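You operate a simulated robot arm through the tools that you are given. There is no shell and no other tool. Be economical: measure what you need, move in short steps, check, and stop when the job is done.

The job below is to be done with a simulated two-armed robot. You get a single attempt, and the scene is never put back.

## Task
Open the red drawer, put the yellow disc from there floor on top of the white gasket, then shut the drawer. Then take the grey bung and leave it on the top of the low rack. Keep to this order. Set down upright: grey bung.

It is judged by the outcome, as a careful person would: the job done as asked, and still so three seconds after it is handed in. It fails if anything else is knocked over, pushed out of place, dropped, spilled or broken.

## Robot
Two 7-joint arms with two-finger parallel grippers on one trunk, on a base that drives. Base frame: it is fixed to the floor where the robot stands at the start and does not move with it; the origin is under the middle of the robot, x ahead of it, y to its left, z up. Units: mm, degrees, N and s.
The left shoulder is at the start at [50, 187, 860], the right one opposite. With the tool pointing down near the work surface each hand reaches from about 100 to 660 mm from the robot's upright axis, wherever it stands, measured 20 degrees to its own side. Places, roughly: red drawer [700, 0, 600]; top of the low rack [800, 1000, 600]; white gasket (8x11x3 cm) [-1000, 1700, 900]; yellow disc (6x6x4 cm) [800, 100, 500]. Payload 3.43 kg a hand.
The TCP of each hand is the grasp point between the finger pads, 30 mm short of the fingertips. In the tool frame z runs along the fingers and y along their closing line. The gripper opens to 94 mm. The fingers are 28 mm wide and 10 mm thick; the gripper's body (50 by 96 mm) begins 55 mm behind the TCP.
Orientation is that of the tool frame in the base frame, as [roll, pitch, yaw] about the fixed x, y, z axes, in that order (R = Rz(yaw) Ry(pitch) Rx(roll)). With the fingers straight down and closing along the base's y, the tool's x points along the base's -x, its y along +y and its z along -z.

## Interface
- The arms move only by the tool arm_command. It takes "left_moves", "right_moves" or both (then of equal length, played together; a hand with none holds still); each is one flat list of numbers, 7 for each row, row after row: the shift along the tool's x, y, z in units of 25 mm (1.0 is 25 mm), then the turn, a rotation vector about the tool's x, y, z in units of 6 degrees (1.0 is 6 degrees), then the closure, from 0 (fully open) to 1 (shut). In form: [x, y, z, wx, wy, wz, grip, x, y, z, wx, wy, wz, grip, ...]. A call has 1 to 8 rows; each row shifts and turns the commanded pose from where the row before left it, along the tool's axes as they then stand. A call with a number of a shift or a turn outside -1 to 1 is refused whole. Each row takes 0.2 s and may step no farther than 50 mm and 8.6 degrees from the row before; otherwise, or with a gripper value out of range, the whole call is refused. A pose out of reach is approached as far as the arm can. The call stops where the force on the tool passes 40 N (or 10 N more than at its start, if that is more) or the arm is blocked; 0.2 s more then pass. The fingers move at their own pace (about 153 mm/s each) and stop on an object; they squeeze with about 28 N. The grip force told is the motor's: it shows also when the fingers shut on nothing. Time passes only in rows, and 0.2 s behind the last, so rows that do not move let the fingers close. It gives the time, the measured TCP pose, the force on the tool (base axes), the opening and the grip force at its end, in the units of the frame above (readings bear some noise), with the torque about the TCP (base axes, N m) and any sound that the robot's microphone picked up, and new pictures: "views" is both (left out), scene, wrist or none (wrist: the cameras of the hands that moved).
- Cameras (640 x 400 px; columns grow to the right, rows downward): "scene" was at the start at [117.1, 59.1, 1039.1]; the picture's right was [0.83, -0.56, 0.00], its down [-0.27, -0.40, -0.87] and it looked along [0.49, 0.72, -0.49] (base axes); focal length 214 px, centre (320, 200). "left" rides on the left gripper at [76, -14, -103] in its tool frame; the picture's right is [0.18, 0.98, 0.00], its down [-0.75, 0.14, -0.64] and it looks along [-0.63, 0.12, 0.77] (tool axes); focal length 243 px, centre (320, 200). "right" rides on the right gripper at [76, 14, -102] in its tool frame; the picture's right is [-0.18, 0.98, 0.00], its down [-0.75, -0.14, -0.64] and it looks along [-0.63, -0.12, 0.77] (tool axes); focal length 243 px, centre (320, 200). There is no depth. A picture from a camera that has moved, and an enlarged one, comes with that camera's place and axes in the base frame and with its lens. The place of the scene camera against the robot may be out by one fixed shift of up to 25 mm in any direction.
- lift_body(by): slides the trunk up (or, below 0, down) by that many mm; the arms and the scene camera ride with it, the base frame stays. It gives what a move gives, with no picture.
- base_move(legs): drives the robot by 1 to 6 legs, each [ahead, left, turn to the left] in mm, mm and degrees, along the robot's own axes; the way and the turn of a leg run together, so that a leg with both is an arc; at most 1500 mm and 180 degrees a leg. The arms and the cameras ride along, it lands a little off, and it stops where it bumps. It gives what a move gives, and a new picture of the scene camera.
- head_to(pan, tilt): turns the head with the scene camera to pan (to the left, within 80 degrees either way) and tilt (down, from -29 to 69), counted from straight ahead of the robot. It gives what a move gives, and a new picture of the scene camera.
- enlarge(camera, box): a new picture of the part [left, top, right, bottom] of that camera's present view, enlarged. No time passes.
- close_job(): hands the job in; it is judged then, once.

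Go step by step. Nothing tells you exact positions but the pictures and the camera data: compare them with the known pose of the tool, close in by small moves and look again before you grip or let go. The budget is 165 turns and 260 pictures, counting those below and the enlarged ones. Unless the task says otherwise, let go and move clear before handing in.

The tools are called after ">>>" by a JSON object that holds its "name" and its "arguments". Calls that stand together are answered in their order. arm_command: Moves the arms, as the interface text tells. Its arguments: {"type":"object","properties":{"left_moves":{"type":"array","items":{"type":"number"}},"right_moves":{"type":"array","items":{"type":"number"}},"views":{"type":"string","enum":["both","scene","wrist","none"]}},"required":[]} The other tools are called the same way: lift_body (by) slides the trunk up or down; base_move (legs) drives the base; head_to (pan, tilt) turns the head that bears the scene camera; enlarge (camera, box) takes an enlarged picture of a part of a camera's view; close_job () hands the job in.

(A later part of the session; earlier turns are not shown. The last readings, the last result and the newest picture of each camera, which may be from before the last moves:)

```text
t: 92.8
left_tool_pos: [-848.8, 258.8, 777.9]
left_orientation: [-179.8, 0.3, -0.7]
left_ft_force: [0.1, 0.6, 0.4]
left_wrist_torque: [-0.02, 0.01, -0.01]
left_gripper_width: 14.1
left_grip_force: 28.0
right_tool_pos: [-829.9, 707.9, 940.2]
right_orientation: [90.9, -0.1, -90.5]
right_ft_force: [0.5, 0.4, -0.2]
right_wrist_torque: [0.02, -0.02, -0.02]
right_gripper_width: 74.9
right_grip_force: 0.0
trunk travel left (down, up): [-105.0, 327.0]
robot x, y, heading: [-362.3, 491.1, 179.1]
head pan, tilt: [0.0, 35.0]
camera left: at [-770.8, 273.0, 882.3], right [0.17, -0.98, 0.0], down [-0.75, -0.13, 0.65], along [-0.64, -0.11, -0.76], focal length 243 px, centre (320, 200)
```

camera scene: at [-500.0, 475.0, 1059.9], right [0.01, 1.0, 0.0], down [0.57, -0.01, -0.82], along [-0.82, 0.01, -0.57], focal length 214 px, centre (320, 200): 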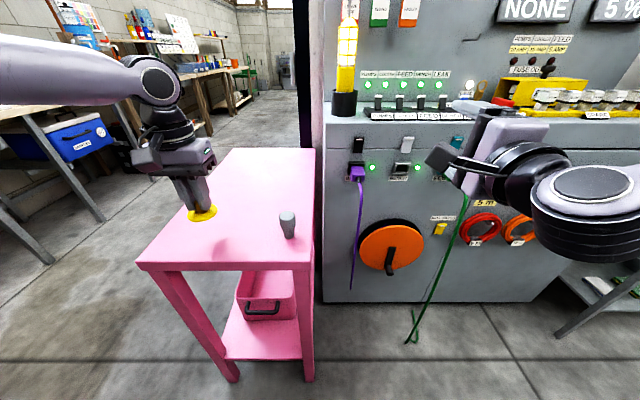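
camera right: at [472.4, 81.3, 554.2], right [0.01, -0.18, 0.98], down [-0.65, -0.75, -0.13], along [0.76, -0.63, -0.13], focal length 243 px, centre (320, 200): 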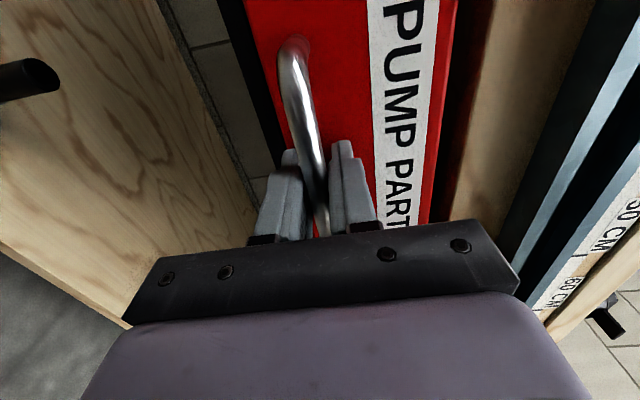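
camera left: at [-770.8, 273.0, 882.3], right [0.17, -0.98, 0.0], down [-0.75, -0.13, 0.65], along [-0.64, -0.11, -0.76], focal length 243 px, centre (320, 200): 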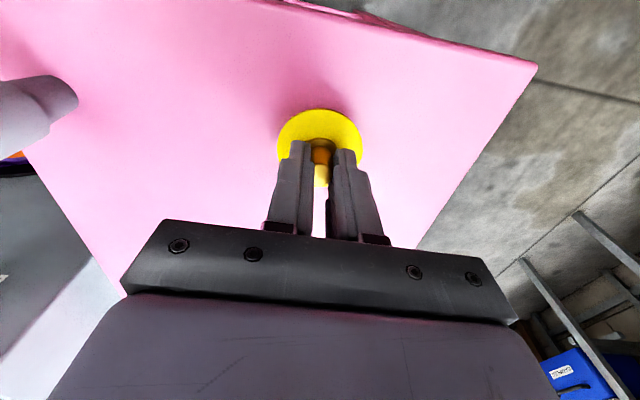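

>>> {"name": "arm_command", "arguments": {"left_moves": [0, 0, 0.2, 0, 0, 0, 1, 0, 0, 0.15, 0, 0, 0, 1], "views": "none"}}

>>> {"name": "arm_command", "arguments": {"left_moves": [0, 0, 0.15, 0, 0, 0, 1], "views": "none"}}

>>> {"name": "arm_command", "arguments": {"left_moves": [0, 0, 0.15, 0, 0, 0, 1], "views": "wrist"}}

```text
t: 93.4
left_tool_pos: [-849.6, 259.0, 769.5]
left_orientation: [180.0, 0.2, -0.7]
left_ft_force: [0.4, 0.4, -0.5]
left_wrist_torque: [-0.01, -0.01, 0.0]
left_gripper_width: 14.2
left_grip_force: 28.3
right_tool_pos: [-831.4, 708.7, 939.8]
right_orientation: [90.9, 0.0, -90.4]
right_ft_force: [-0.1, -0.3, -0.4]
right_wrist_torque: [0.06, -0.02, -0.04]
right_gripper_width: 75.2
right_grip_force: 0.1
trunk travel left (down, up): [-105.0, 327.0]
robot x, y, heading: [-364.6, 490.4, 179.2]
head pan, tilt: [0.0, 35.0]
```

```text
t: 93.8
left_tool_pos: [-847.9, 260.7, 766.4]
left_orientation: [-179.9, 0.1, -0.7]
left_ft_force: [0.5, 0.5, -0.5]
left_wrist_torque: [0.0, 0.0, 0.01]
left_gripper_width: 14.0
left_grip_force: 28.1
right_tool_pos: [-830.0, 708.2, 940.0]
right_orientation: [90.9, 0.0, -90.5]
right_ft_force: [0.1, -0.1, -0.5]
right_wrist_torque: [0.0, -0.01, -0.01]
right_gripper_width: 75.0
right_grip_force: 0.0
trunk travel left (down, up): [-105.0, 327.0]
robot x, y, heading: [-363.8, 487.1, 179.1]
head pan, tilt: [0.0, 35.0]
```

```text
t: 94.2
left_tool_pos: [-847.7, 260.5, 762.3]
left_orientation: [-179.8, 0.3, -0.8]
left_ft_force: [3.4, -1.9, 10.3]
left_wrist_torque: [-0.1, -0.29, 0.03]
left_gripper_width: 14.0
left_grip_force: 28.3
right_tool_pos: [-830.0, 709.0, 941.3]
right_orientation: [90.9, 0.1, -90.5]
right_ft_force: [-0.3, -0.3, 0.2]
right_wrist_torque: [-0.01, 0.03, 0.01]
right_gripper_width: 75.1
right_grip_force: 0.0
trunk travel left (down, up): [-105.0, 327.0]
robot x, y, heading: [-360.0, 490.5, 179.5]
head pan, tilt: [0.0, 35.0]
camera left: at [-770.8, 273.9, 867.3], right [0.17, -0.98, 0.0], down [-0.75, -0.13, 0.65], along [-0.64, -0.11, -0.76], focal length 243 px, centre (320, 200)
```

left: 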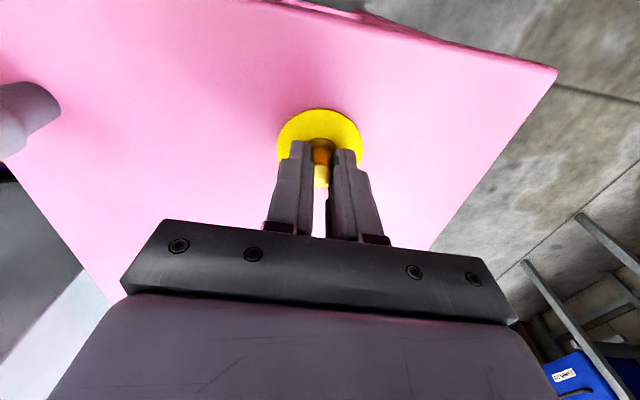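

Contact with the table. I open, rise 50 mm and tilt the hand back 54° for the new grip.

>>> {"name": "arm_command", "arguments": {"left_moves": [0, 0, -0.1, 0, 0, 0, 0.8, 0, 0, 0, 0, 0, 0, 0.55, 0, 0, -0.6, 0, 0, 0, 0.55, 0, 0, -1, 0, 0, 0, 0.55, 0, 0, -0.5, 0, 0, 0, 0.55], "views": "wrist"}}

>>> {"name": "arm_command", "arguments": {"left_moves": [0, 0, -1, 0, -1, 0, 0.55, 0, 0, -1, 0, -1, 0, 0.55, 0, 0, -0.5, 0, -1, 0, 0.55, 0, 0, 0, 0, -1, 0, 0.55, 0, 0, 0, 0, -1, 0, 0.55, 0, 0, 0, 0, -1, 0, 0.55, 0, 0, 0, 0, -1, 0, 0.55, 0, 0, 0, 0, -1, 0, 0.55], "views": "both"}}

```text
t: 95.4
left_tool_pos: [-846.6, 261.4, 817.9]
left_orientation: [-179.8, 0.2, -0.7]
left_ft_force: [-0.1, -0.3, 0.5]
left_wrist_torque: [-0.03, -0.01, 0.01]
left_gripper_width: 42.1
left_grip_force: 0.1
right_tool_pos: [-830.1, 709.5, 940.1]
right_orientation: [90.9, 0.0, -90.5]
right_ft_force: [-0.2, -0.1, 0.8]
right_wrist_torque: [-0.01, 0.02, -0.02]
right_gripper_width: 75.1
right_grip_force: 0.0
trunk travel left (down, up): [-105.0, 327.0]
robot x, y, heading: [-360.7, 490.2, 179.4]
head pan, tilt: [0.0, 35.0]
camera left: at [-769.5, 273.8, 921.7], right [0.17, -0.98, 0.0], down [-0.75, -0.13, 0.64], along [-0.64, -0.11, -0.76], focal length 243 px, centre (320, 200)
```

left: 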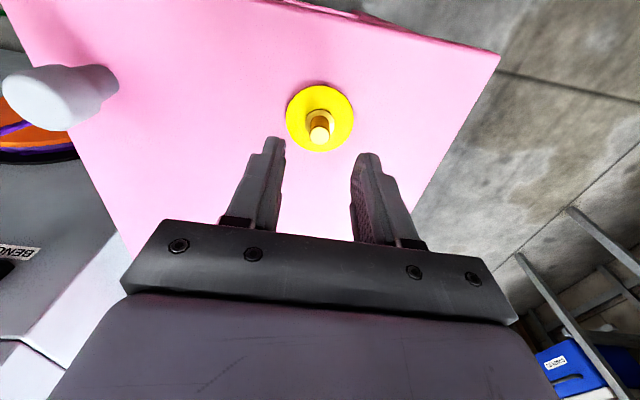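

```text
t: 97.2
left_tool_pos: [-841.5, 260.1, 880.0]
left_orientation: [-179.7, 48.3, -0.3]
left_ft_force: [0.1, -0.7, 0.4]
left_wrist_torque: [0.0, -0.01, 0.0]
left_gripper_width: 42.5
left_grip_force: 0.1
right_tool_pos: [-831.6, 708.7, 940.2]
right_orientation: [90.9, -0.1, -90.5]
right_ft_force: [-0.3, 1.1, -0.2]
right_wrist_torque: [0.0, 0.01, 0.0]
right_gripper_width: 75.3
right_grip_force: 0.1
trunk travel left (down, up): [-105.0, 327.0]
robot x, y, heading: [-361.0, 490.9, 179.4]
head pan, tilt: [0.0, 35.0]
camera scene: at [-500.0, 475.1, 1059.9], right [0.01, 1.0, 0.0], down [0.57, -0.01, -0.82], along [-0.82, 0.01, -0.57], focal length 214 px, centre (320, 200)
camera left: at [-714.1, 273.4, 893.3], right [0.11, -0.98, -0.14], down [-0.02, -0.14, 0.99], along [-0.99, -0.11, -0.04], focal length 243 px, centre (320, 200)
```

scene: 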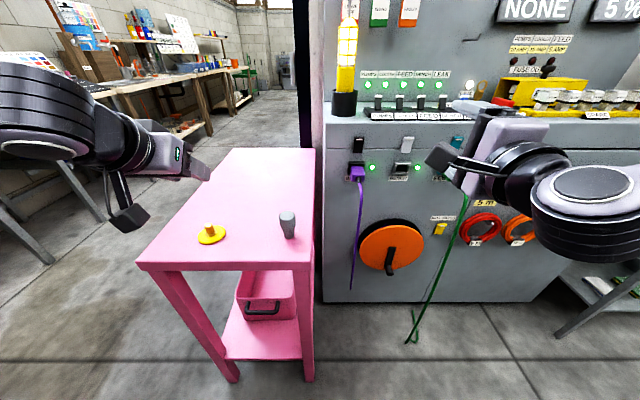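
left: 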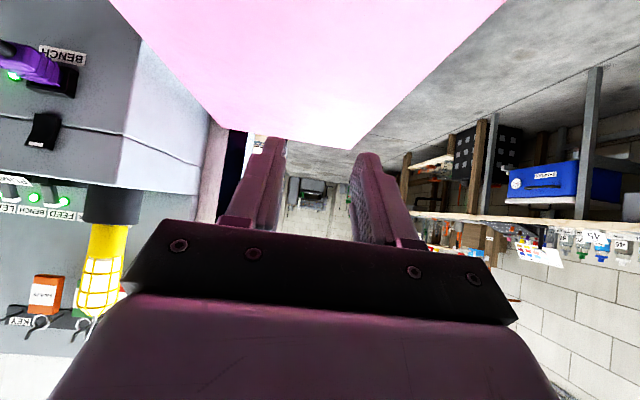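

The disc stands on the table. I add the last 6° of tilt and go to a pre-approach point behind and above it.

>>> {"name": "arm_command", "arguments": {"left_moves": [0, 0, 0, 0, -1, 0, 0.55, 1, 0, 0, 0, 0, 0, 0.55, 1, 0, 0, 0, 0, 0, 0.55, 1, 0, 0, 0, 0, 0, 0.55, 1, 0, 0, 0, 0, 0, 0.55], "views": "both"}}

>>> {"name": "enlarge", "arguments": {"camera": "scene", "box": [100, 170, 300, 295]}}

```text
t: 98.4
left_tool_pos: [-787.4, 256.9, 797.3]
left_orientation: [-179.7, 54.2, -0.5]
left_ft_force: [-0.4, 0.0, 0.3]
left_wrist_torque: [-0.02, -0.02, 0.0]
left_gripper_width: 42.3
left_grip_force: 0.1
left hand out of reach, approached as far as the arm can: row 5
right_tool_pos: [-830.7, 708.6, 940.6]
right_orientation: [90.9, 0.0, -90.6]
right_ft_force: [0.2, 0.1, -0.5]
right_wrist_torque: [0.01, -0.02, 0.02]
right_gripper_width: 75.2
right_grip_force: 0.0
trunk travel left (down, up): [-105.0, 327.0]
robot x, y, heading: [-360.7, 486.3, 179.1]
head pan, tilt: [0.0, 35.0]
camera scene: at [-500.0, 475.1, 1059.9], right [0.01, 1.0, 0.0], down [0.57, -0.01, -0.82], along [-0.82, 0.01, -0.57], focal length 214 px, centre (320, 200)
camera left: at [-658.6, 269.6, 797.2], right [0.1, -0.98, -0.15], down [0.08, -0.15, 0.99], along [-0.99, -0.11, 0.06], focal length 243 px, centre (320, 200)
```

scene: 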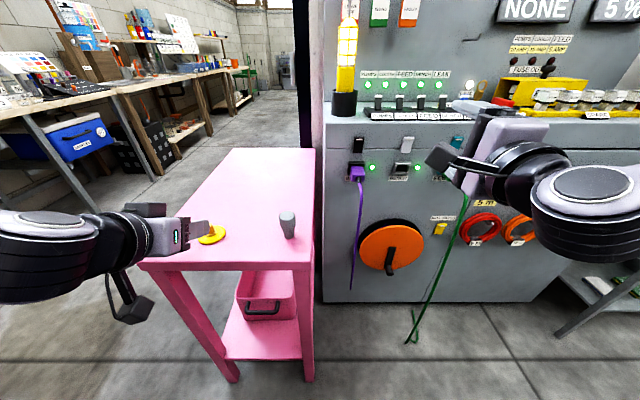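
left: 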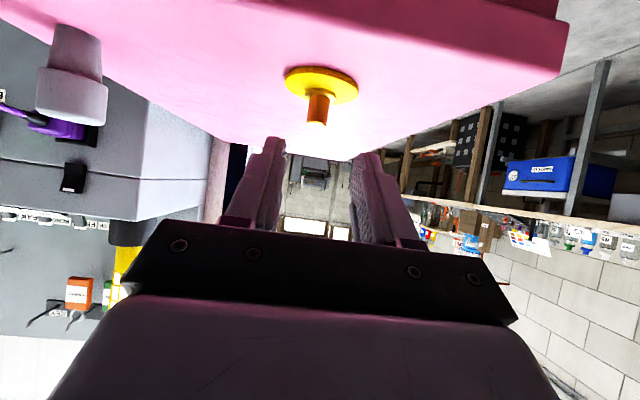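

```text
3.20 times, centred on (200, 232) of scene
camera zoom: at [-500.0, 475.1, 1059.9], right [0.01, 1.0, 0.0], down [0.57, -0.01, -0.82], along [-0.82, 0.01, -0.57], focal length 686 px, centre (704, 96)
```

zoom: 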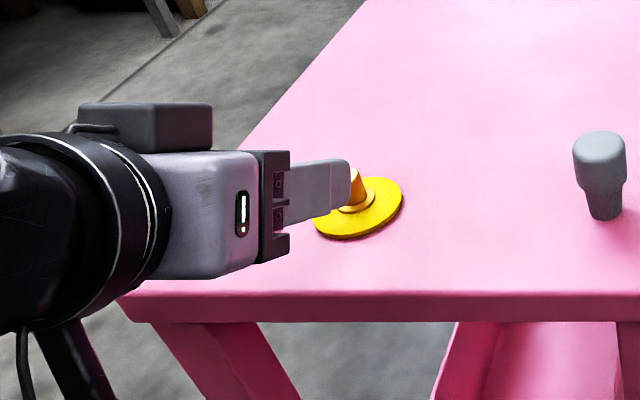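

The post is centred between the fingers. I approach along the tool axis by 60 mm.

>>> {"name": "arm_command", "arguments": {"left_moves": [0.1, -0.1, 0.8, 0, 0, 0, 0.55, 0.05, 0, 0.8, 0, 0, 0, 0.55, 0, 0, 0.7, 0, 0, 0, 0.55], "views": "wrist"}}

>>> {"name": "enlarge", "arguments": {"camera": "scene", "box": [120, 190, 280, 290]}}

```text
t: 99.2
left_tool_pos: [-832.6, 262.4, 759.5]
left_orientation: [-179.7, 54.2, -0.4]
left_ft_force: [-0.2, 0.1, 0.1]
left_wrist_torque: [0.0, 0.03, -0.03]
left_gripper_width: 42.3
left_grip_force: 0.0
right_tool_pos: [-831.6, 708.5, 940.5]
right_orientation: [90.8, 0.0, -90.5]
right_ft_force: [-0.3, -0.5, 0.1]
right_wrist_torque: [0.02, -0.01, -0.03]
right_gripper_width: 75.4
right_grip_force: 0.1
trunk travel left (down, up): [-105.0, 327.0]
robot x, y, heading: [-360.3, 490.4, 179.5]
head pan, tilt: [0.0, 35.0]
camera left: at [-703.7, 274.5, 759.5], right [0.1, -0.98, -0.15], down [0.08, -0.15, 0.99], along [-0.99, -0.11, 0.06], focal length 243 px, centre (320, 200)
```

left: 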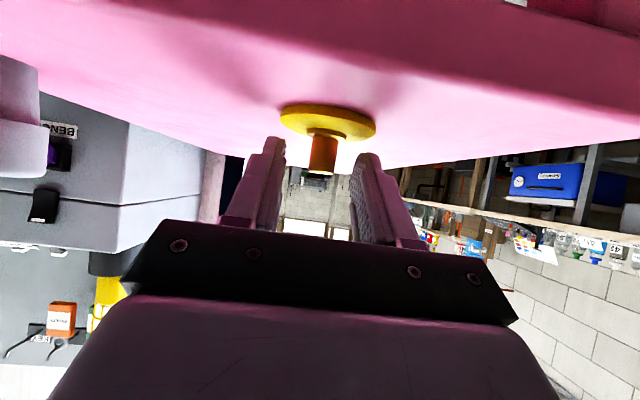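

```text
4.00 times, centred on (200, 240) of scene
camera zoom: at [-499.9, 475.0, 1059.9], right [0.01, 1.0, 0.0], down [0.57, -0.01, -0.82], along [-0.82, 0.01, -0.57], focal length 858 px, centre (800, 40)
```

zoom: 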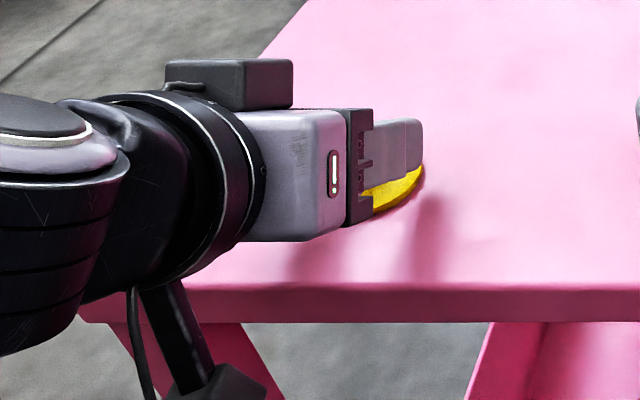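

Good alignment; I close on the post.

>>> {"name": "arm_command", "arguments": {"left_moves": [0, 0, 0, 0, 0, 0, 0.8, 0, 0, 0, 0, 0, 0, 1, 0, 0, 0, 0, 0, 0, 1], "views": "none"}}

>>> {"name": "arm_command", "arguments": {"left_moves": [-0.4, 0, -0.3, 0, 0, 0, 1, -0.8, 0, -0.6, 0, 0, 0, 1, -0.8, 0, -0.6, 0, 0, 0, 1, -0.8, 0, -0.6, 0, 0, 0, 1], "views": "both"}}

```text
t: 100.0
left_tool_pos: [-832.0, 261.1, 759.8]
left_orientation: [-179.8, 54.2, -0.5]
left_ft_force: [-0.7, 0.2, -0.1]
left_wrist_torque: [0.0, 0.0, 0.01]
left_gripper_width: 13.9
left_grip_force: 28.0
right_tool_pos: [-830.1, 708.9, 940.1]
right_orientation: [90.9, 0.0, -90.6]
right_ft_force: [0.0, 0.6, 0.2]
right_wrist_torque: [0.01, -0.02, -0.01]
right_gripper_width: 75.4
right_grip_force: 0.1
trunk travel left (down, up): [-105.0, 327.0]
robot x, y, heading: [-361.1, 491.1, 179.4]
head pan, tilt: [0.0, 35.0]
```

```text
t: 101.0
left_tool_pos: [-829.1, 262.3, 850.5]
left_orientation: [-179.7, 54.2, -0.6]
left_ft_force: [-1.1, -0.5, -1.3]
left_wrist_torque: [0.02, 0.01, 0.02]
left_gripper_width: 14.2
left_grip_force: 28.2
right_tool_pos: [-829.9, 709.0, 940.7]
right_orientation: [90.9, 0.0, -90.5]
right_ft_force: [0.0, -0.9, 1.1]
right_wrist_torque: [-0.04, 0.01, -0.01]
right_gripper_width: 75.0
right_grip_force: 0.0
trunk travel left (down, up): [-105.0, 327.0]
robot x, y, heading: [-361.7, 491.3, 179.0]
head pan, tilt: [0.0, 35.0]
camera scene: at [-500.0, 475.1, 1059.9], right [0.01, 1.0, 0.0], down [0.57, -0.01, -0.82], along [-0.82, 0.01, -0.57], focal length 214 px, centre (320, 200)
camera left: at [-700.8, 274.9, 849.7], right [0.1, -0.98, -0.15], down [0.08, -0.14, 0.99], along [-0.99, -0.11, 0.06], focal length 243 px, centre (320, 200)
```

scene: 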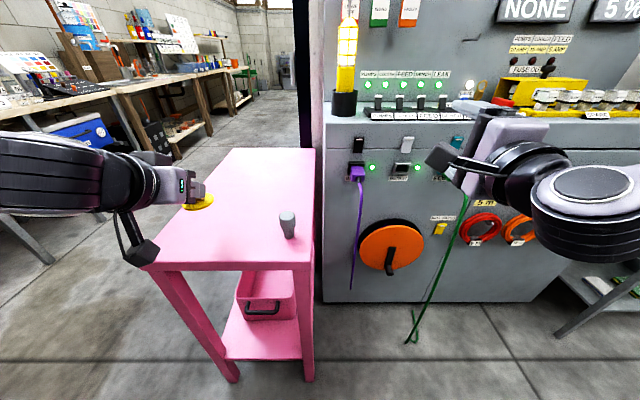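
left: 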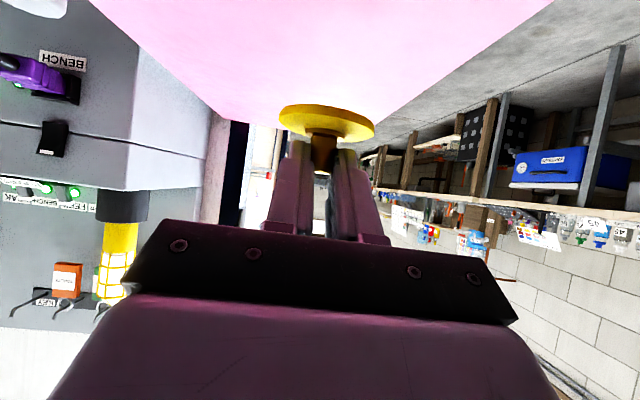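

The disc is now held level with a leaning hand. I retract the right arm so it won't enter the shelf, and raise the trunk.

>>> {"name": "arm_command", "arguments": {"right_moves": [0, 0, -1, 0, 0, 0, 0.2, 0, 0, -1, 0, 0, 0, 0.2, 0, 0, -1, 0, 0, 0, 0.2, 0, 0, -1, 0, 0, 0, 0.2, 0, 0, -1, 0, 0, 0, 0.2, 0, 0, -1, 0, 0, 0, 0.2, 0, 0, -1, 0, 0, 0, 0.2, 0, 0, -1, 0, 0, 0, 0.2], "views": "none"}}

>>> {"name": "lift_body", "arguments": {"by": 160}}

>>> {"name": "base_move", "arguments": {"legs": [[-270, 0, 0], [0, -1390, 0]]}}

```text
t: 102.8
left_tool_pos: [-828.7, 262.1, 849.1]
left_orientation: [-179.7, 54.3, -0.4]
left_ft_force: [1.1, -0.7, -0.6]
left_wrist_torque: [-0.03, 0.03, 0.01]
left_gripper_width: 13.7
left_grip_force: 28.4
right_tool_pos: [-768.7, 669.9, 1004.4]
right_orientation: [90.9, 0.0, -90.5]
right_ft_force: [-0.8, -0.1, 0.3]
right_wrist_torque: [0.01, 0.0, 0.01]
right_gripper_width: 75.5
right_grip_force: 0.1
right hand out of reach, approached as far as the arm can: row 1, 2, 3, 4, 5, 6, 7, 8
trunk travel left (down, up): [-105.0, 327.0]
robot x, y, heading: [-361.7, 492.6, 179.5]
head pan, tilt: [0.0, 35.0]
```

```text
t: 104.6
left_tool_pos: [-830.1, 260.2, 1009.4]
left_orientation: [-179.7, 54.2, -0.3]
left_ft_force: [0.2, -0.2, -0.3]
left_wrist_torque: [0.01, -0.03, -0.01]
left_gripper_width: 14.2
left_grip_force: 28.2
right_tool_pos: [-768.5, 670.4, 1163.4]
right_orientation: [90.9, -0.1, -90.4]
right_ft_force: [0.1, -0.1, -0.2]
right_wrist_torque: [-0.04, 0.06, -0.01]
right_gripper_width: 75.2
right_grip_force: 0.1
trunk travel left (down, up): [-265.0, 167.0]
robot x, y, heading: [-362.7, 484.8, 179.6]
head pan, tilt: [0.0, 35.0]
```

```text
t: 118.5
left_tool_pos: [-544.7, 1628.0, 1010.5]
left_orientation: [-179.7, 54.2, 0.4]
left_ft_force: [-0.5, 0.5, 0.3]
left_wrist_torque: [0.0, 0.0, 0.0]
left_gripper_width: 13.8
left_grip_force: 27.5
right_tool_pos: [-491.7, 2038.1, 1165.0]
right_orientation: [90.9, 0.0, -89.4]
right_ft_force: [-0.6, -0.5, -0.2]
right_wrist_torque: [0.02, -0.02, 0.0]
right_gripper_width: 75.0
right_grip_force: 0.1
trunk travel left (down, up): [-265.0, 167.0]
robot x, y, heading: [-77.5, 1860.6, -179.9]
head pan, tilt: [0.0, 35.0]
camera scene: at [-219.3, 1846.5, 1219.9], right [0.0, 1.0, 0.0], down [0.57, 0.0, -0.82], along [-0.82, 0.0, -0.57], focal length 214 px, centre (320, 200)
```

scene: 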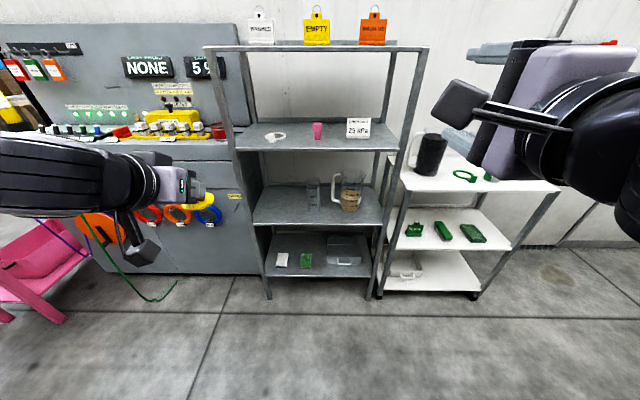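

I see the gasket at about (-1139, 1667) on the shelf (front edge ≈ -1026). I approach to just in front of the shelf.

>>> {"name": "base_move", "arguments": {"legs": [[330, -38, 0]]}}

>>> {"name": "arm_command", "arguments": {"left_moves": [0, 0, 0, 0, 0, 0, 1], "views": "wrist"}}

>>> {"name": "enlarge", "arguments": {"camera": "scene", "box": [120, 20, 440, 220]}}

```text
t: 120.6
left_tool_pos: [-865.0, 1660.9, 1009.9]
left_orientation: [-179.6, 54.1, 0.7]
left_ft_force: [-0.1, 0.6, -0.3]
left_wrist_torque: [0.0, -0.02, -0.03]
left_gripper_width: 13.9
left_grip_force: 28.6
right_tool_pos: [-812.8, 2071.0, 1163.4]
right_orientation: [91.0, 0.0, -89.3]
right_ft_force: [0.4, 0.4, 0.1]
right_wrist_torque: [-0.02, -0.04, 0.02]
right_gripper_width: 75.2
right_grip_force: 0.1
trunk travel left (down, up): [-265.0, 167.0]
robot x, y, heading: [-401.5, 1896.0, -179.6]
head pan, tilt: [0.0, 35.0]
camera scene: at [-540.3, 1881.4, 1219.9], right [-0.01, 1.0, 0.0], down [0.57, 0.01, -0.82], along [-0.82, -0.01, -0.57], focal length 214 px, centre (320, 200)
```

scene: 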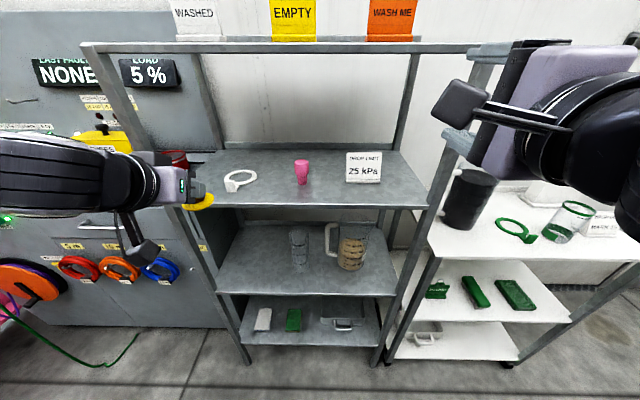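

```text
t: 121.0
left_tool_pos: [-864.6, 1661.5, 1009.8]
left_orientation: [-179.8, 54.2, 0.7]
left_ft_force: [-0.2, 0.3, -0.6]
left_wrist_torque: [0.0, -0.03, -0.03]
left_gripper_width: 14.1
left_grip_force: 27.7
right_tool_pos: [-813.3, 2072.2, 1163.9]
right_orientation: [90.9, -0.1, -89.3]
right_ft_force: [-0.6, 0.2, 0.4]
right_wrist_torque: [-0.03, -0.03, 0.03]
right_gripper_width: 75.2
right_grip_force: 0.1
trunk travel left (down, up): [-265.0, 167.0]
robot x, y, heading: [-402.0, 1896.3, -179.6]
head pan, tilt: [0.0, 35.0]
camera left: at [-736.5, 1677.2, 1009.5], right [0.12, -0.98, -0.15], down [0.08, -0.14, 0.99], along [-0.99, -0.13, 0.06], focal length 243 px, centre (320, 200)
```

left: 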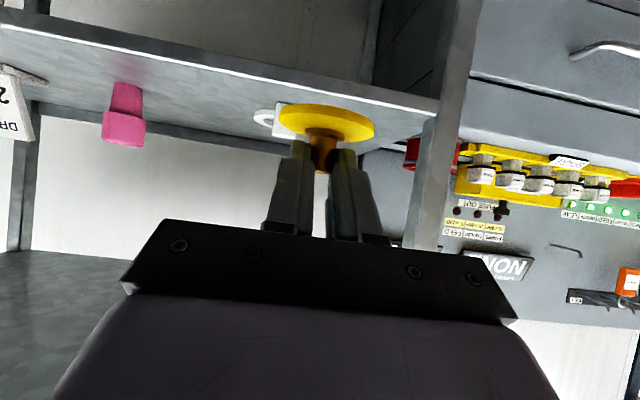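

```text
2.00 times, centred on (280, 120) of scene
camera zoom: at [-540.0, 1881.4, 1219.9], right [-0.01, 1.0, 0.0], down [0.57, 0.01, -0.82], along [-0.82, -0.01, -0.57], focal length 429 px, centre (400, 360)
```

zoom: 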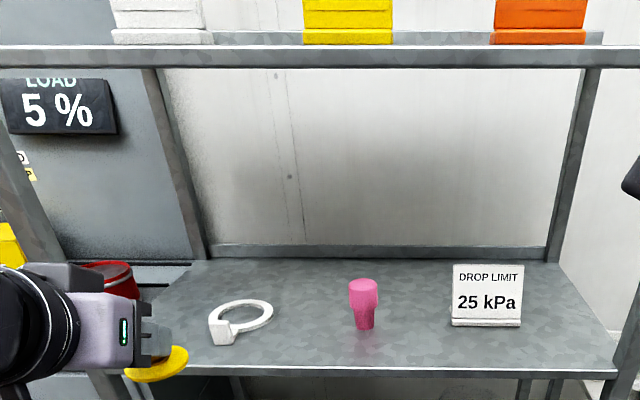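

Triangulating gives the gasket near (-1034, 1690, 945) and the shelf front edge near x=-926. I shift the hand aside and up a little to see the ring clearly with the wrist camera.

>>> {"name": "arm_command", "arguments": {"left_moves": [-0.7, 1, -0.5, 0, 0, 0, 1, -0.7, 1, -0.5, 0, 0, 0, 1, 0, 0.6, 0, 0, 0, 0, 1], "views": "wrist"}}

>>> {"name": "enlarge", "arguments": {"camera": "left", "box": [140, 40, 380, 190]}}

>>> {"name": "enlarge", "arguments": {"camera": "scene", "box": [180, 140, 320, 228]}}

```text
t: 121.8
left_tool_pos: [-865.4, 1597.0, 1052.4]
left_orientation: [-179.7, 54.3, 0.9]
left_ft_force: [0.3, 0.4, -0.7]
left_wrist_torque: [-0.03, -0.01, 0.02]
left_gripper_width: 13.9
left_grip_force: 28.3
right_tool_pos: [-814.1, 2070.6, 1164.5]
right_orientation: [90.9, -0.1, -89.3]
right_ft_force: [-0.4, -0.3, 0.9]
right_wrist_torque: [-0.01, 0.02, -0.01]
right_gripper_width: 75.2
right_grip_force: 0.0
trunk travel left (down, up): [-265.0, 167.0]
robot x, y, heading: [-402.1, 1897.5, -179.7]
head pan, tilt: [0.0, 35.0]
camera left: at [-736.9, 1612.5, 1052.3], right [0.12, -0.98, -0.15], down [0.08, -0.14, 0.99], along [-0.99, -0.13, 0.06], focal length 243 px, centre (320, 200)
```

left: 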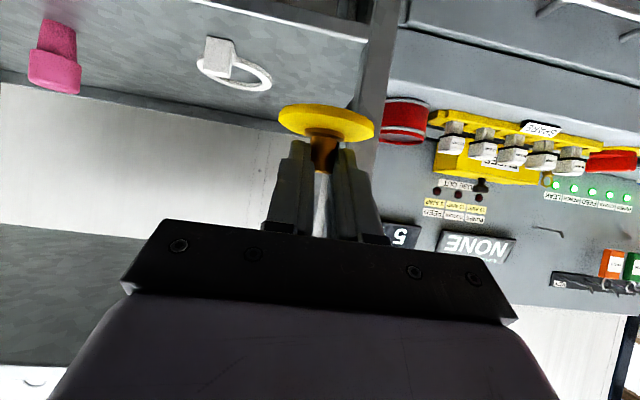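

```text
2.67 times, centred on (260, 115) of left
camera zoom: at [-736.9, 1612.5, 1052.3], right [0.12, -0.98, -0.15], down [0.08, -0.14, 0.99], along [-0.99, -0.13, 0.06], focal length 647 px, centre (480, 427)
```

zoom: 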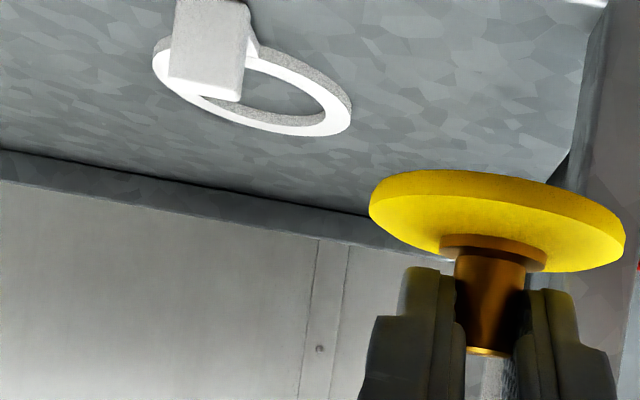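

```text
4.55 times, centred on (250, 184) of scene
camera zoom: at [-540.0, 1881.2, 1219.9], right [-0.01, 1.0, 0.0], down [0.57, 0.01, -0.82], along [-0.82, -0.01, -0.57], focal length 975 px, centre (638, 273)
```

zoom: 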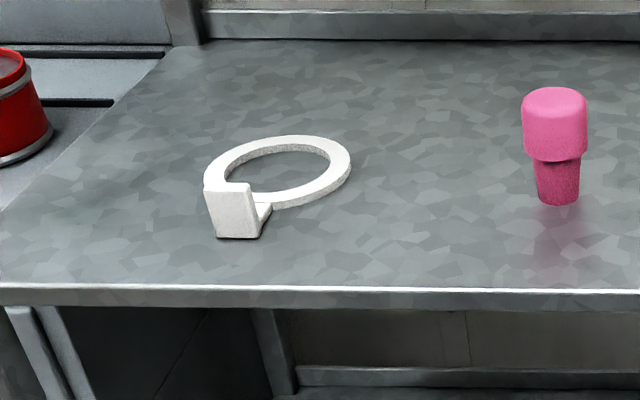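

Wrist views agree: ring centre ≈(-1021, 1689), top z≈945. Before moving the base in, I park the right arm: turn it down and pull it back.

>>> {"name": "arm_command", "arguments": {"right_moves": [0, 0, 0, 1, 0, 0, 0.2, 0, 0, 0, 1, 0, 0, 0.2, 0, 0, 0, 1, 0, 0, 0.2, 0, 0, 0, 1, 0, 0, 0.2, 0, 0, 0, 1, 0, 0, 0.2, 0, 0, 0, 1, 0, 0, 0.2, 0, 0, 0, 1, 0, 0, 0.2, 0, 0, 0, 1, 0, 0, 0.2], "views": "none"}}

>>> {"name": "arm_command", "arguments": {"right_moves": [0, -0.5, 0, 1, 0, 0, 0.2, 0, -0.5, 0, 1, 0, 0, 0.2, 0, -0.5, 0, 1, 0, 0, 0.2, 0, -1, 0, 1, 0, 0, 0.2, 0, -1, 0, 1, 0, 0, 0.2, 0, -1, 0, 1, 0, 0, 0.2, 0, -1, 0, 1, 0, 0, 0.2], "views": "scene"}}

```text
t: 123.6
left_tool_pos: [-865.5, 1596.3, 1051.0]
left_orientation: [-179.7, 54.2, 0.8]
left_ft_force: [0.8, -0.4, -0.7]
left_wrist_torque: [0.0, 0.01, 0.05]
left_gripper_width: 14.0
left_grip_force: 27.5
right_tool_pos: [-813.0, 2071.1, 1164.2]
right_orientation: [139.1, -0.1, -89.3]
right_ft_force: [0.6, 0.1, 0.0]
right_wrist_torque: [0.01, -0.03, 0.03]
right_gripper_width: 75.4
right_grip_force: 0.1
trunk travel left (down, up): [-265.0, 167.0]
robot x, y, heading: [-403.8, 1899.8, -179.4]
head pan, tilt: [0.0, 35.0]
```

```text
t: 125.2
left_tool_pos: [-865.7, 1596.9, 1051.5]
left_orientation: [-179.7, 54.2, 0.8]
left_ft_force: [0.7, -0.5, -1.1]
left_wrist_torque: [0.02, 0.0, 0.0]
left_gripper_width: 14.2
left_grip_force: 28.0
right_tool_pos: [-687.5, 2071.8, 1117.7]
right_orientation: [-179.0, 0.0, -89.2]
right_ft_force: [0.2, 0.2, -1.3]
right_wrist_torque: [0.01, 0.03, -0.02]
right_gripper_width: 75.1
right_grip_force: 0.1
trunk travel left (down, up): [-265.0, 167.0]
robot x, y, heading: [-400.5, 1899.4, -179.5]
head pan, tilt: [0.0, 35.0]
camera scene: at [-539.9, 1881.4, 1219.9], right [-0.01, 1.0, 0.0], down [0.57, 0.01, -0.82], along [-0.82, -0.01, -0.57], focal length 214 px, centre (320, 200)
```

scene: 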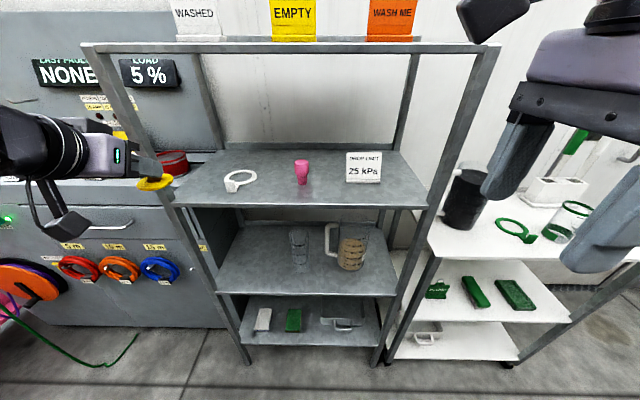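

Right arm parked. Now I bring the left hand in line with the ring and drive ahead to over it.

>>> {"name": "arm_command", "arguments": {"left_moves": [0, -0.95, 0, 0, 0, 0, 1, 0, -0.95, 0, 0, 0, 0, 1, 0, -0.95, 0, 0, 0, 0, 1, 0, -0.85, 0, 0, 0, 0, 1], "views": "none"}}

>>> {"name": "base_move", "arguments": {"legs": [[100, 0, 0]]}}

>>> {"name": "enlarge", "arguments": {"camera": "left", "box": [200, 20, 440, 170]}}

>>> {"name": "enlarge", "arguments": {"camera": "scene", "box": [90, 130, 290, 255]}}

```text
t: 126.2
left_tool_pos: [-866.3, 1691.3, 1050.9]
left_orientation: [-179.6, 54.1, 0.9]
left_ft_force: [-1.0, -0.1, -0.6]
left_wrist_torque: [-0.04, -0.01, 0.0]
left_gripper_width: 13.9
left_grip_force: 27.8
right_tool_pos: [-688.0, 2073.2, 1117.9]
right_orientation: [-179.0, -0.1, -89.3]
right_ft_force: [-0.7, 0.1, 0.4]
right_wrist_torque: [0.01, 0.02, 0.0]
right_gripper_width: 75.1
right_grip_force: 0.2
trunk travel left (down, up): [-265.0, 167.0]
robot x, y, heading: [-402.7, 1899.4, -179.3]
head pan, tilt: [0.0, 35.0]
```

```text
t: 127.4
left_tool_pos: [-967.9, 1689.1, 1050.8]
left_orientation: [-179.7, 54.2, 0.7]
left_ft_force: [-0.1, 0.0, 0.0]
left_wrist_torque: [0.0, -0.02, -0.01]
left_gripper_width: 14.0
left_grip_force: 28.0
right_tool_pos: [-788.4, 2071.9, 1117.7]
right_orientation: [-179.0, 0.0, -89.3]
right_ft_force: [-0.5, 0.4, 0.0]
right_wrist_torque: [0.0, -0.03, 0.01]
right_gripper_width: 75.2
right_grip_force: 0.0
trunk travel left (down, up): [-265.0, 167.0]
robot x, y, heading: [-503.9, 1897.2, -179.5]
head pan, tilt: [0.0, 35.0]
camera scene: at [-642.2, 1880.5, 1219.8], right [-0.01, 1.0, 0.0], down [0.57, 0.01, -0.82], along [-0.82, -0.01, -0.57], focal length 214 px, centre (320, 200)
```

scene: 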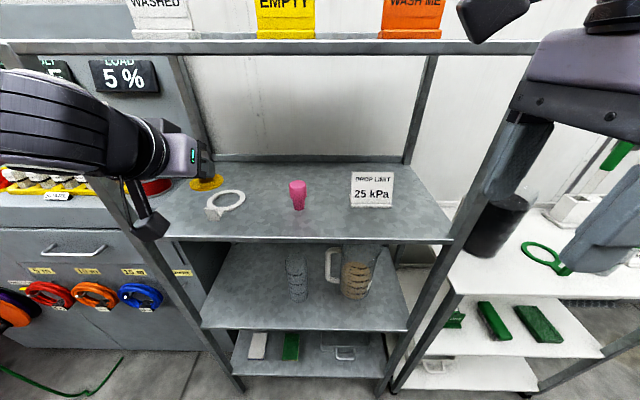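

```text
2.67 times, centred on (320, 95) of left
camera zoom: at [-839.4, 1705.1, 1051.7], right [0.12, -0.98, -0.15], down [0.08, -0.14, 0.99], along [-0.99, -0.13, 0.06], focal length 647 px, centre (320, 480)
```

zoom: 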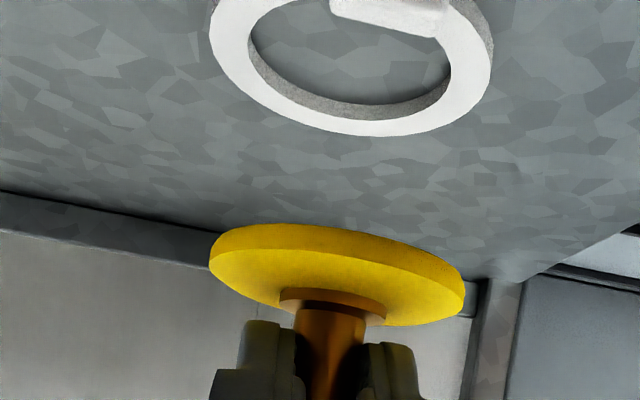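

```text
3.20 times, centred on (190, 192) of scene
camera zoom: at [-642.2, 1880.5, 1219.8], right [-0.01, 1.0, 0.0], down [0.57, 0.01, -0.82], along [-0.82, -0.01, -0.57], focal length 686 px, centre (736, 224)
```

zoom: 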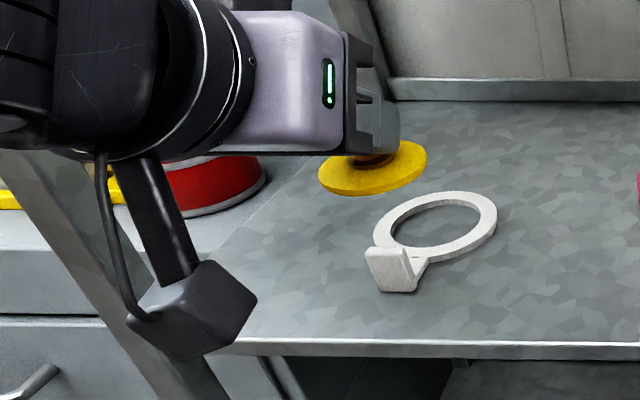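

Aligned in y; the ring hole's size against the disc matters, so I look once more at the whole ring.

>>> {"name": "enlarge", "arguments": {"camera": "left", "box": [220, 0, 420, 125]}}

>>> {"name": "enlarge", "arguments": {"camera": "scene", "box": [180, 165, 260, 225]}}

```text
3.20 times, centred on (320, 62) of left
camera zoom: at [-839.4, 1705.1, 1051.7], right [0.12, -0.98, -0.15], down [0.08, -0.14, 0.99], along [-0.99, -0.13, 0.06], focal length 776 px, centre (320, 640)
```

zoom: 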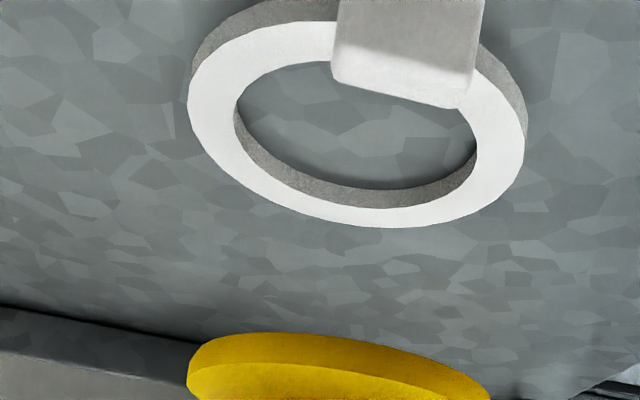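

```text
6.67 times, centred on (220, 195) of scene
camera zoom: at [-642.2, 1880.5, 1219.8], right [-0.01, 1.0, 0.0], down [0.57, 0.01, -0.82], along [-0.82, -0.01, -0.57], focal length 1430 px, centre (987, 233)
```

zoom: 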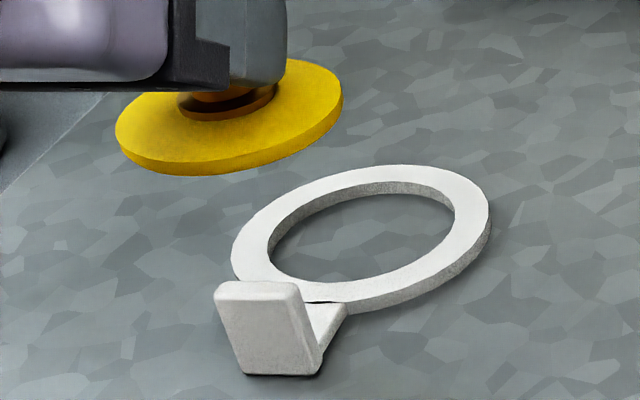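

The ring centre is (-1030, 1689.5), top ≈942, and the hole is a bit smaller than the disc. I reach 45 mm forward, staying high, then check.

>>> {"name": "arm_command", "arguments": {"left_moves": [-0.52, 0, 0.73, 0, 0, 0, 1, -0.53, 0, 0.73, 0, 0, 0, 1], "views": "none"}}

>>> {"name": "enlarge", "arguments": {"camera": "scene", "box": [150, 150, 270, 225]}}

```text
t: 128.0
left_tool_pos: [-1013.2, 1688.7, 1051.1]
left_orientation: [-179.7, 54.2, 0.7]
left_ft_force: [0.3, -0.2, 0.1]
left_wrist_torque: [0.01, 0.0, -0.01]
left_gripper_width: 14.0
left_grip_force: 28.3
right_tool_pos: [-788.7, 2070.8, 1119.2]
right_orientation: [-179.1, 0.1, -89.3]
right_ft_force: [0.0, 0.2, 0.3]
right_wrist_torque: [0.0, -0.01, 0.01]
right_gripper_width: 75.4
right_grip_force: 0.0
trunk travel left (down, up): [-265.0, 167.0]
robot x, y, heading: [-501.7, 1898.8, -179.3]
head pan, tilt: [0.0, 35.0]
```

```text
5.33 times, centred on (210, 188) of scene
camera zoom: at [-641.8, 1880.6, 1219.9], right [-0.01, 1.0, 0.0], down [0.57, 0.01, -0.82], along [-0.82, -0.01, -0.57], focal length 1144 px, centre (907, 267)
```

zoom: 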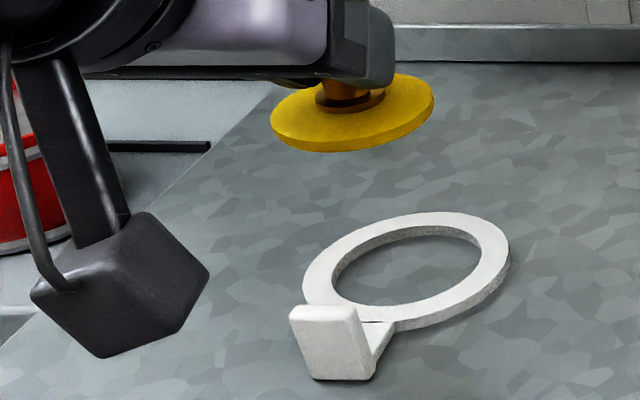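

>>> {"name": "arm_command", "arguments": {"left_moves": [0.65, 0, 0.47, 0, 0, 0, 1, 0.65, 0, 0.47, 0, 0, 0, 1], "views": "wrist"}}

>>> {"name": "enlarge", "arguments": {"camera": "scene", "box": [160, 155, 272, 225]}}

>>> {"name": "enlarge", "arguments": {"camera": "left", "box": [240, 60, 400, 160]}}

```text
t: 128.6
left_tool_pos: [-1012.4, 1687.4, 1009.2]
left_orientation: [-179.6, 54.2, 0.9]
left_ft_force: [0.4, 0.9, 0.4]
left_wrist_torque: [-0.03, 0.0, 0.0]
left_gripper_width: 13.9
left_grip_force: 27.8
right_tool_pos: [-788.4, 2071.9, 1117.7]
right_orientation: [-179.1, 0.0, -89.3]
right_ft_force: [0.5, -0.9, -0.5]
right_wrist_torque: [0.0, 0.01, -0.02]
right_gripper_width: 75.2
right_grip_force: 0.0
trunk travel left (down, up): [-265.0, 167.0]
robot x, y, heading: [-502.6, 1896.2, -179.7]
head pan, tilt: [0.0, 35.0]
camera left: at [-884.0, 1702.6, 1010.5], right [0.12, -0.98, -0.15], down [0.08, -0.14, 0.99], along [-0.99, -0.13, 0.06], focal length 243 px, centre (320, 200)
```

left: 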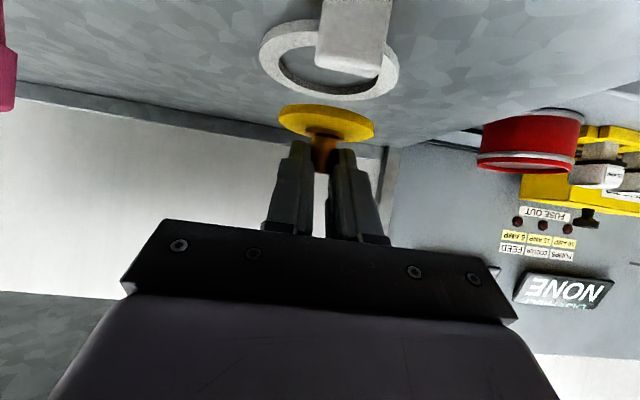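

```text
5.71 times, centred on (216, 190) of scene
camera zoom: at [-641.8, 1880.4, 1219.9], right [-0.01, 1.0, 0.0], down [0.57, 0.01, -0.82], along [-0.82, -0.01, -0.57], focal length 1226 px, centre (914, 257)
```

zoom: 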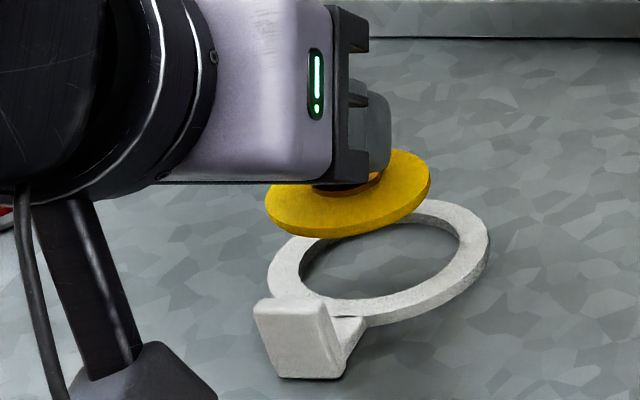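

```text
4.00 times, centred on (320, 110) of left
camera zoom: at [-884.0, 1702.6, 1010.5], right [0.12, -0.98, -0.15], down [0.08, -0.14, 0.99], along [-0.99, -0.13, 0.06], focal length 970 px, centre (320, 560)
```

zoom: 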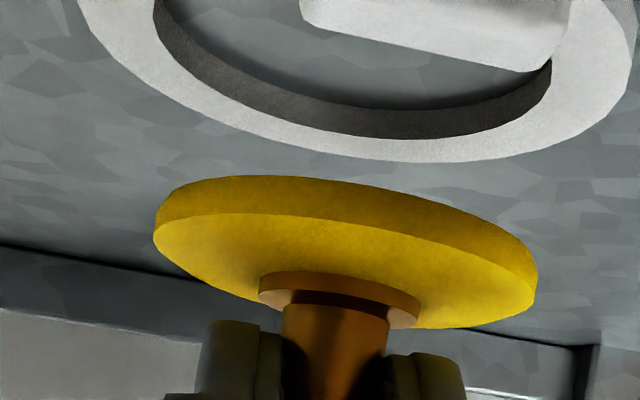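

Disc and ring line up within ~3 mm. I correct y by 3 mm and lower gently.

>>> {"name": "arm_command", "arguments": {"left_moves": [0.49, -0.12, 0.35, 0, 0, 0, 1], "views": "none"}}

>>> {"name": "enlarge", "arguments": {"camera": "left", "box": [240, 40, 400, 140]}}

>>> {"name": "enlarge", "arguments": {"camera": "scene", "box": [170, 160, 266, 220]}}

```text
t: 129.0
left_tool_pos: [-1012.5, 1691.8, 996.1]
left_orientation: [-179.8, 54.2, 0.8]
left_ft_force: [-0.8, -0.4, 0.0]
left_wrist_torque: [0.04, 0.01, -0.02]
left_gripper_width: 13.7
left_grip_force: 27.9
right_tool_pos: [-788.7, 2071.4, 1118.9]
right_orientation: [-179.1, -0.1, -89.4]
right_ft_force: [-0.9, -0.3, -0.1]
right_wrist_torque: [0.01, 0.01, -0.02]
right_gripper_width: 75.1
right_grip_force: 0.1
trunk travel left (down, up): [-265.0, 167.0]
robot x, y, heading: [-505.2, 1900.2, -179.2]
head pan, tilt: [0.0, 35.0]
```

```text
4.00 times, centred on (320, 90) of left
camera zoom: at [-884.3, 1706.3, 995.5], right [0.12, -0.98, -0.15], down [0.08, -0.14, 0.99], along [-0.99, -0.13, 0.06], focal length 970 px, centre (320, 640)
```

zoom: 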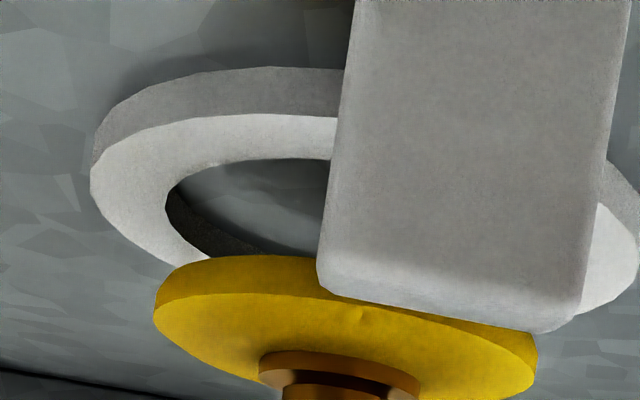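

```text
6.67 times, centred on (218, 190) of scene
camera zoom: at [-641.8, 1880.5, 1219.9], right [-0.01, 1.0, 0.0], down [0.57, 0.01, -0.82], along [-0.82, -0.01, -0.57], focal length 1430 px, centre (1000, 267)
```

zoom: 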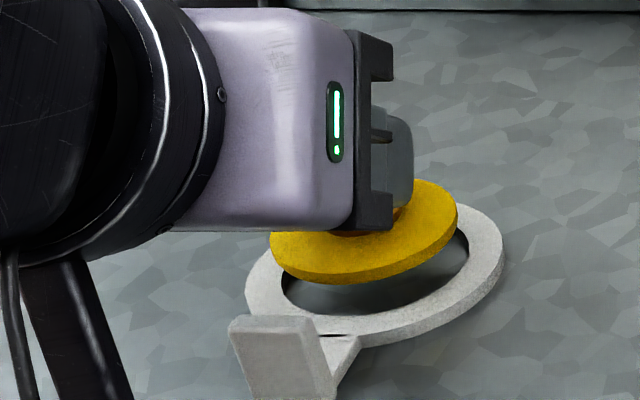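

Nicely centred, about 9 mm to go. I lower in small steps.

>>> {"name": "arm_command", "arguments": {"left_moves": [0.17, 0, 0.12, 0, 0, 0, 1], "views": "none"}}

>>> {"name": "arm_command", "arguments": {"left_moves": [0.1, 0, 0.07, 0, 0, 0, 1], "views": "none"}}

>>> {"name": "enlarge", "arguments": {"camera": "scene", "box": [170, 160, 266, 220]}}

```text
t: 129.4
left_tool_pos: [-1012.2, 1691.9, 990.4]
left_orientation: [-179.6, 54.2, 0.7]
left_ft_force: [-0.3, 0.0, -0.5]
left_wrist_torque: [0.01, 0.02, 0.02]
left_gripper_width: 13.9
left_grip_force: 28.0
right_tool_pos: [-789.2, 2070.8, 1117.6]
right_orientation: [-179.1, 0.0, -89.4]
right_ft_force: [-0.7, 0.3, 0.4]
right_wrist_torque: [0.0, 0.0, 0.0]
right_gripper_width: 75.1
right_grip_force: 0.0
trunk travel left (down, up): [-265.0, 167.0]
robot x, y, heading: [-506.8, 1899.8, -179.5]
head pan, tilt: [0.0, 35.0]
```

```text
t: 129.8
left_tool_pos: [-1012.3, 1691.9, 988.3]
left_orientation: [-179.7, 54.2, 0.8]
left_ft_force: [-0.2, 0.2, -0.2]
left_wrist_torque: [0.01, -0.01, 0.01]
left_gripper_width: 14.0
left_grip_force: 28.0
right_tool_pos: [-788.7, 2071.4, 1117.1]
right_orientation: [-179.1, 0.0, -89.3]
right_ft_force: [0.1, -0.4, -0.7]
right_wrist_torque: [0.03, 0.01, -0.01]
right_gripper_width: 74.9
right_grip_force: 0.1
trunk travel left (down, up): [-265.0, 167.0]
robot x, y, heading: [-502.8, 1896.4, -179.5]
head pan, tilt: [0.0, 35.0]
```

```text
6.67 times, centred on (218, 190) of scene
camera zoom: at [-641.6, 1880.5, 1219.9], right [-0.01, 1.0, 0.0], down [0.57, 0.01, -0.82], along [-0.82, -0.01, -0.57], focal length 1430 px, centre (1000, 267)
```

zoom: 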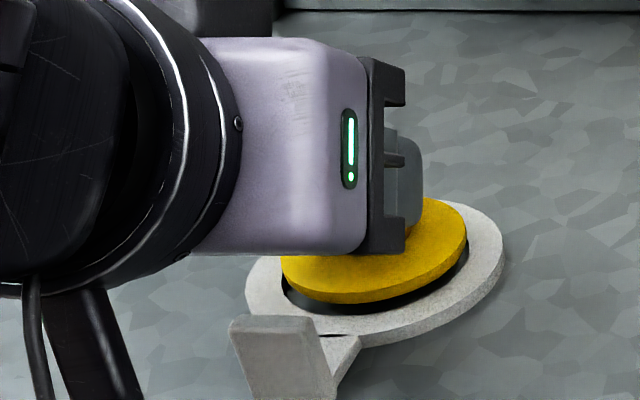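

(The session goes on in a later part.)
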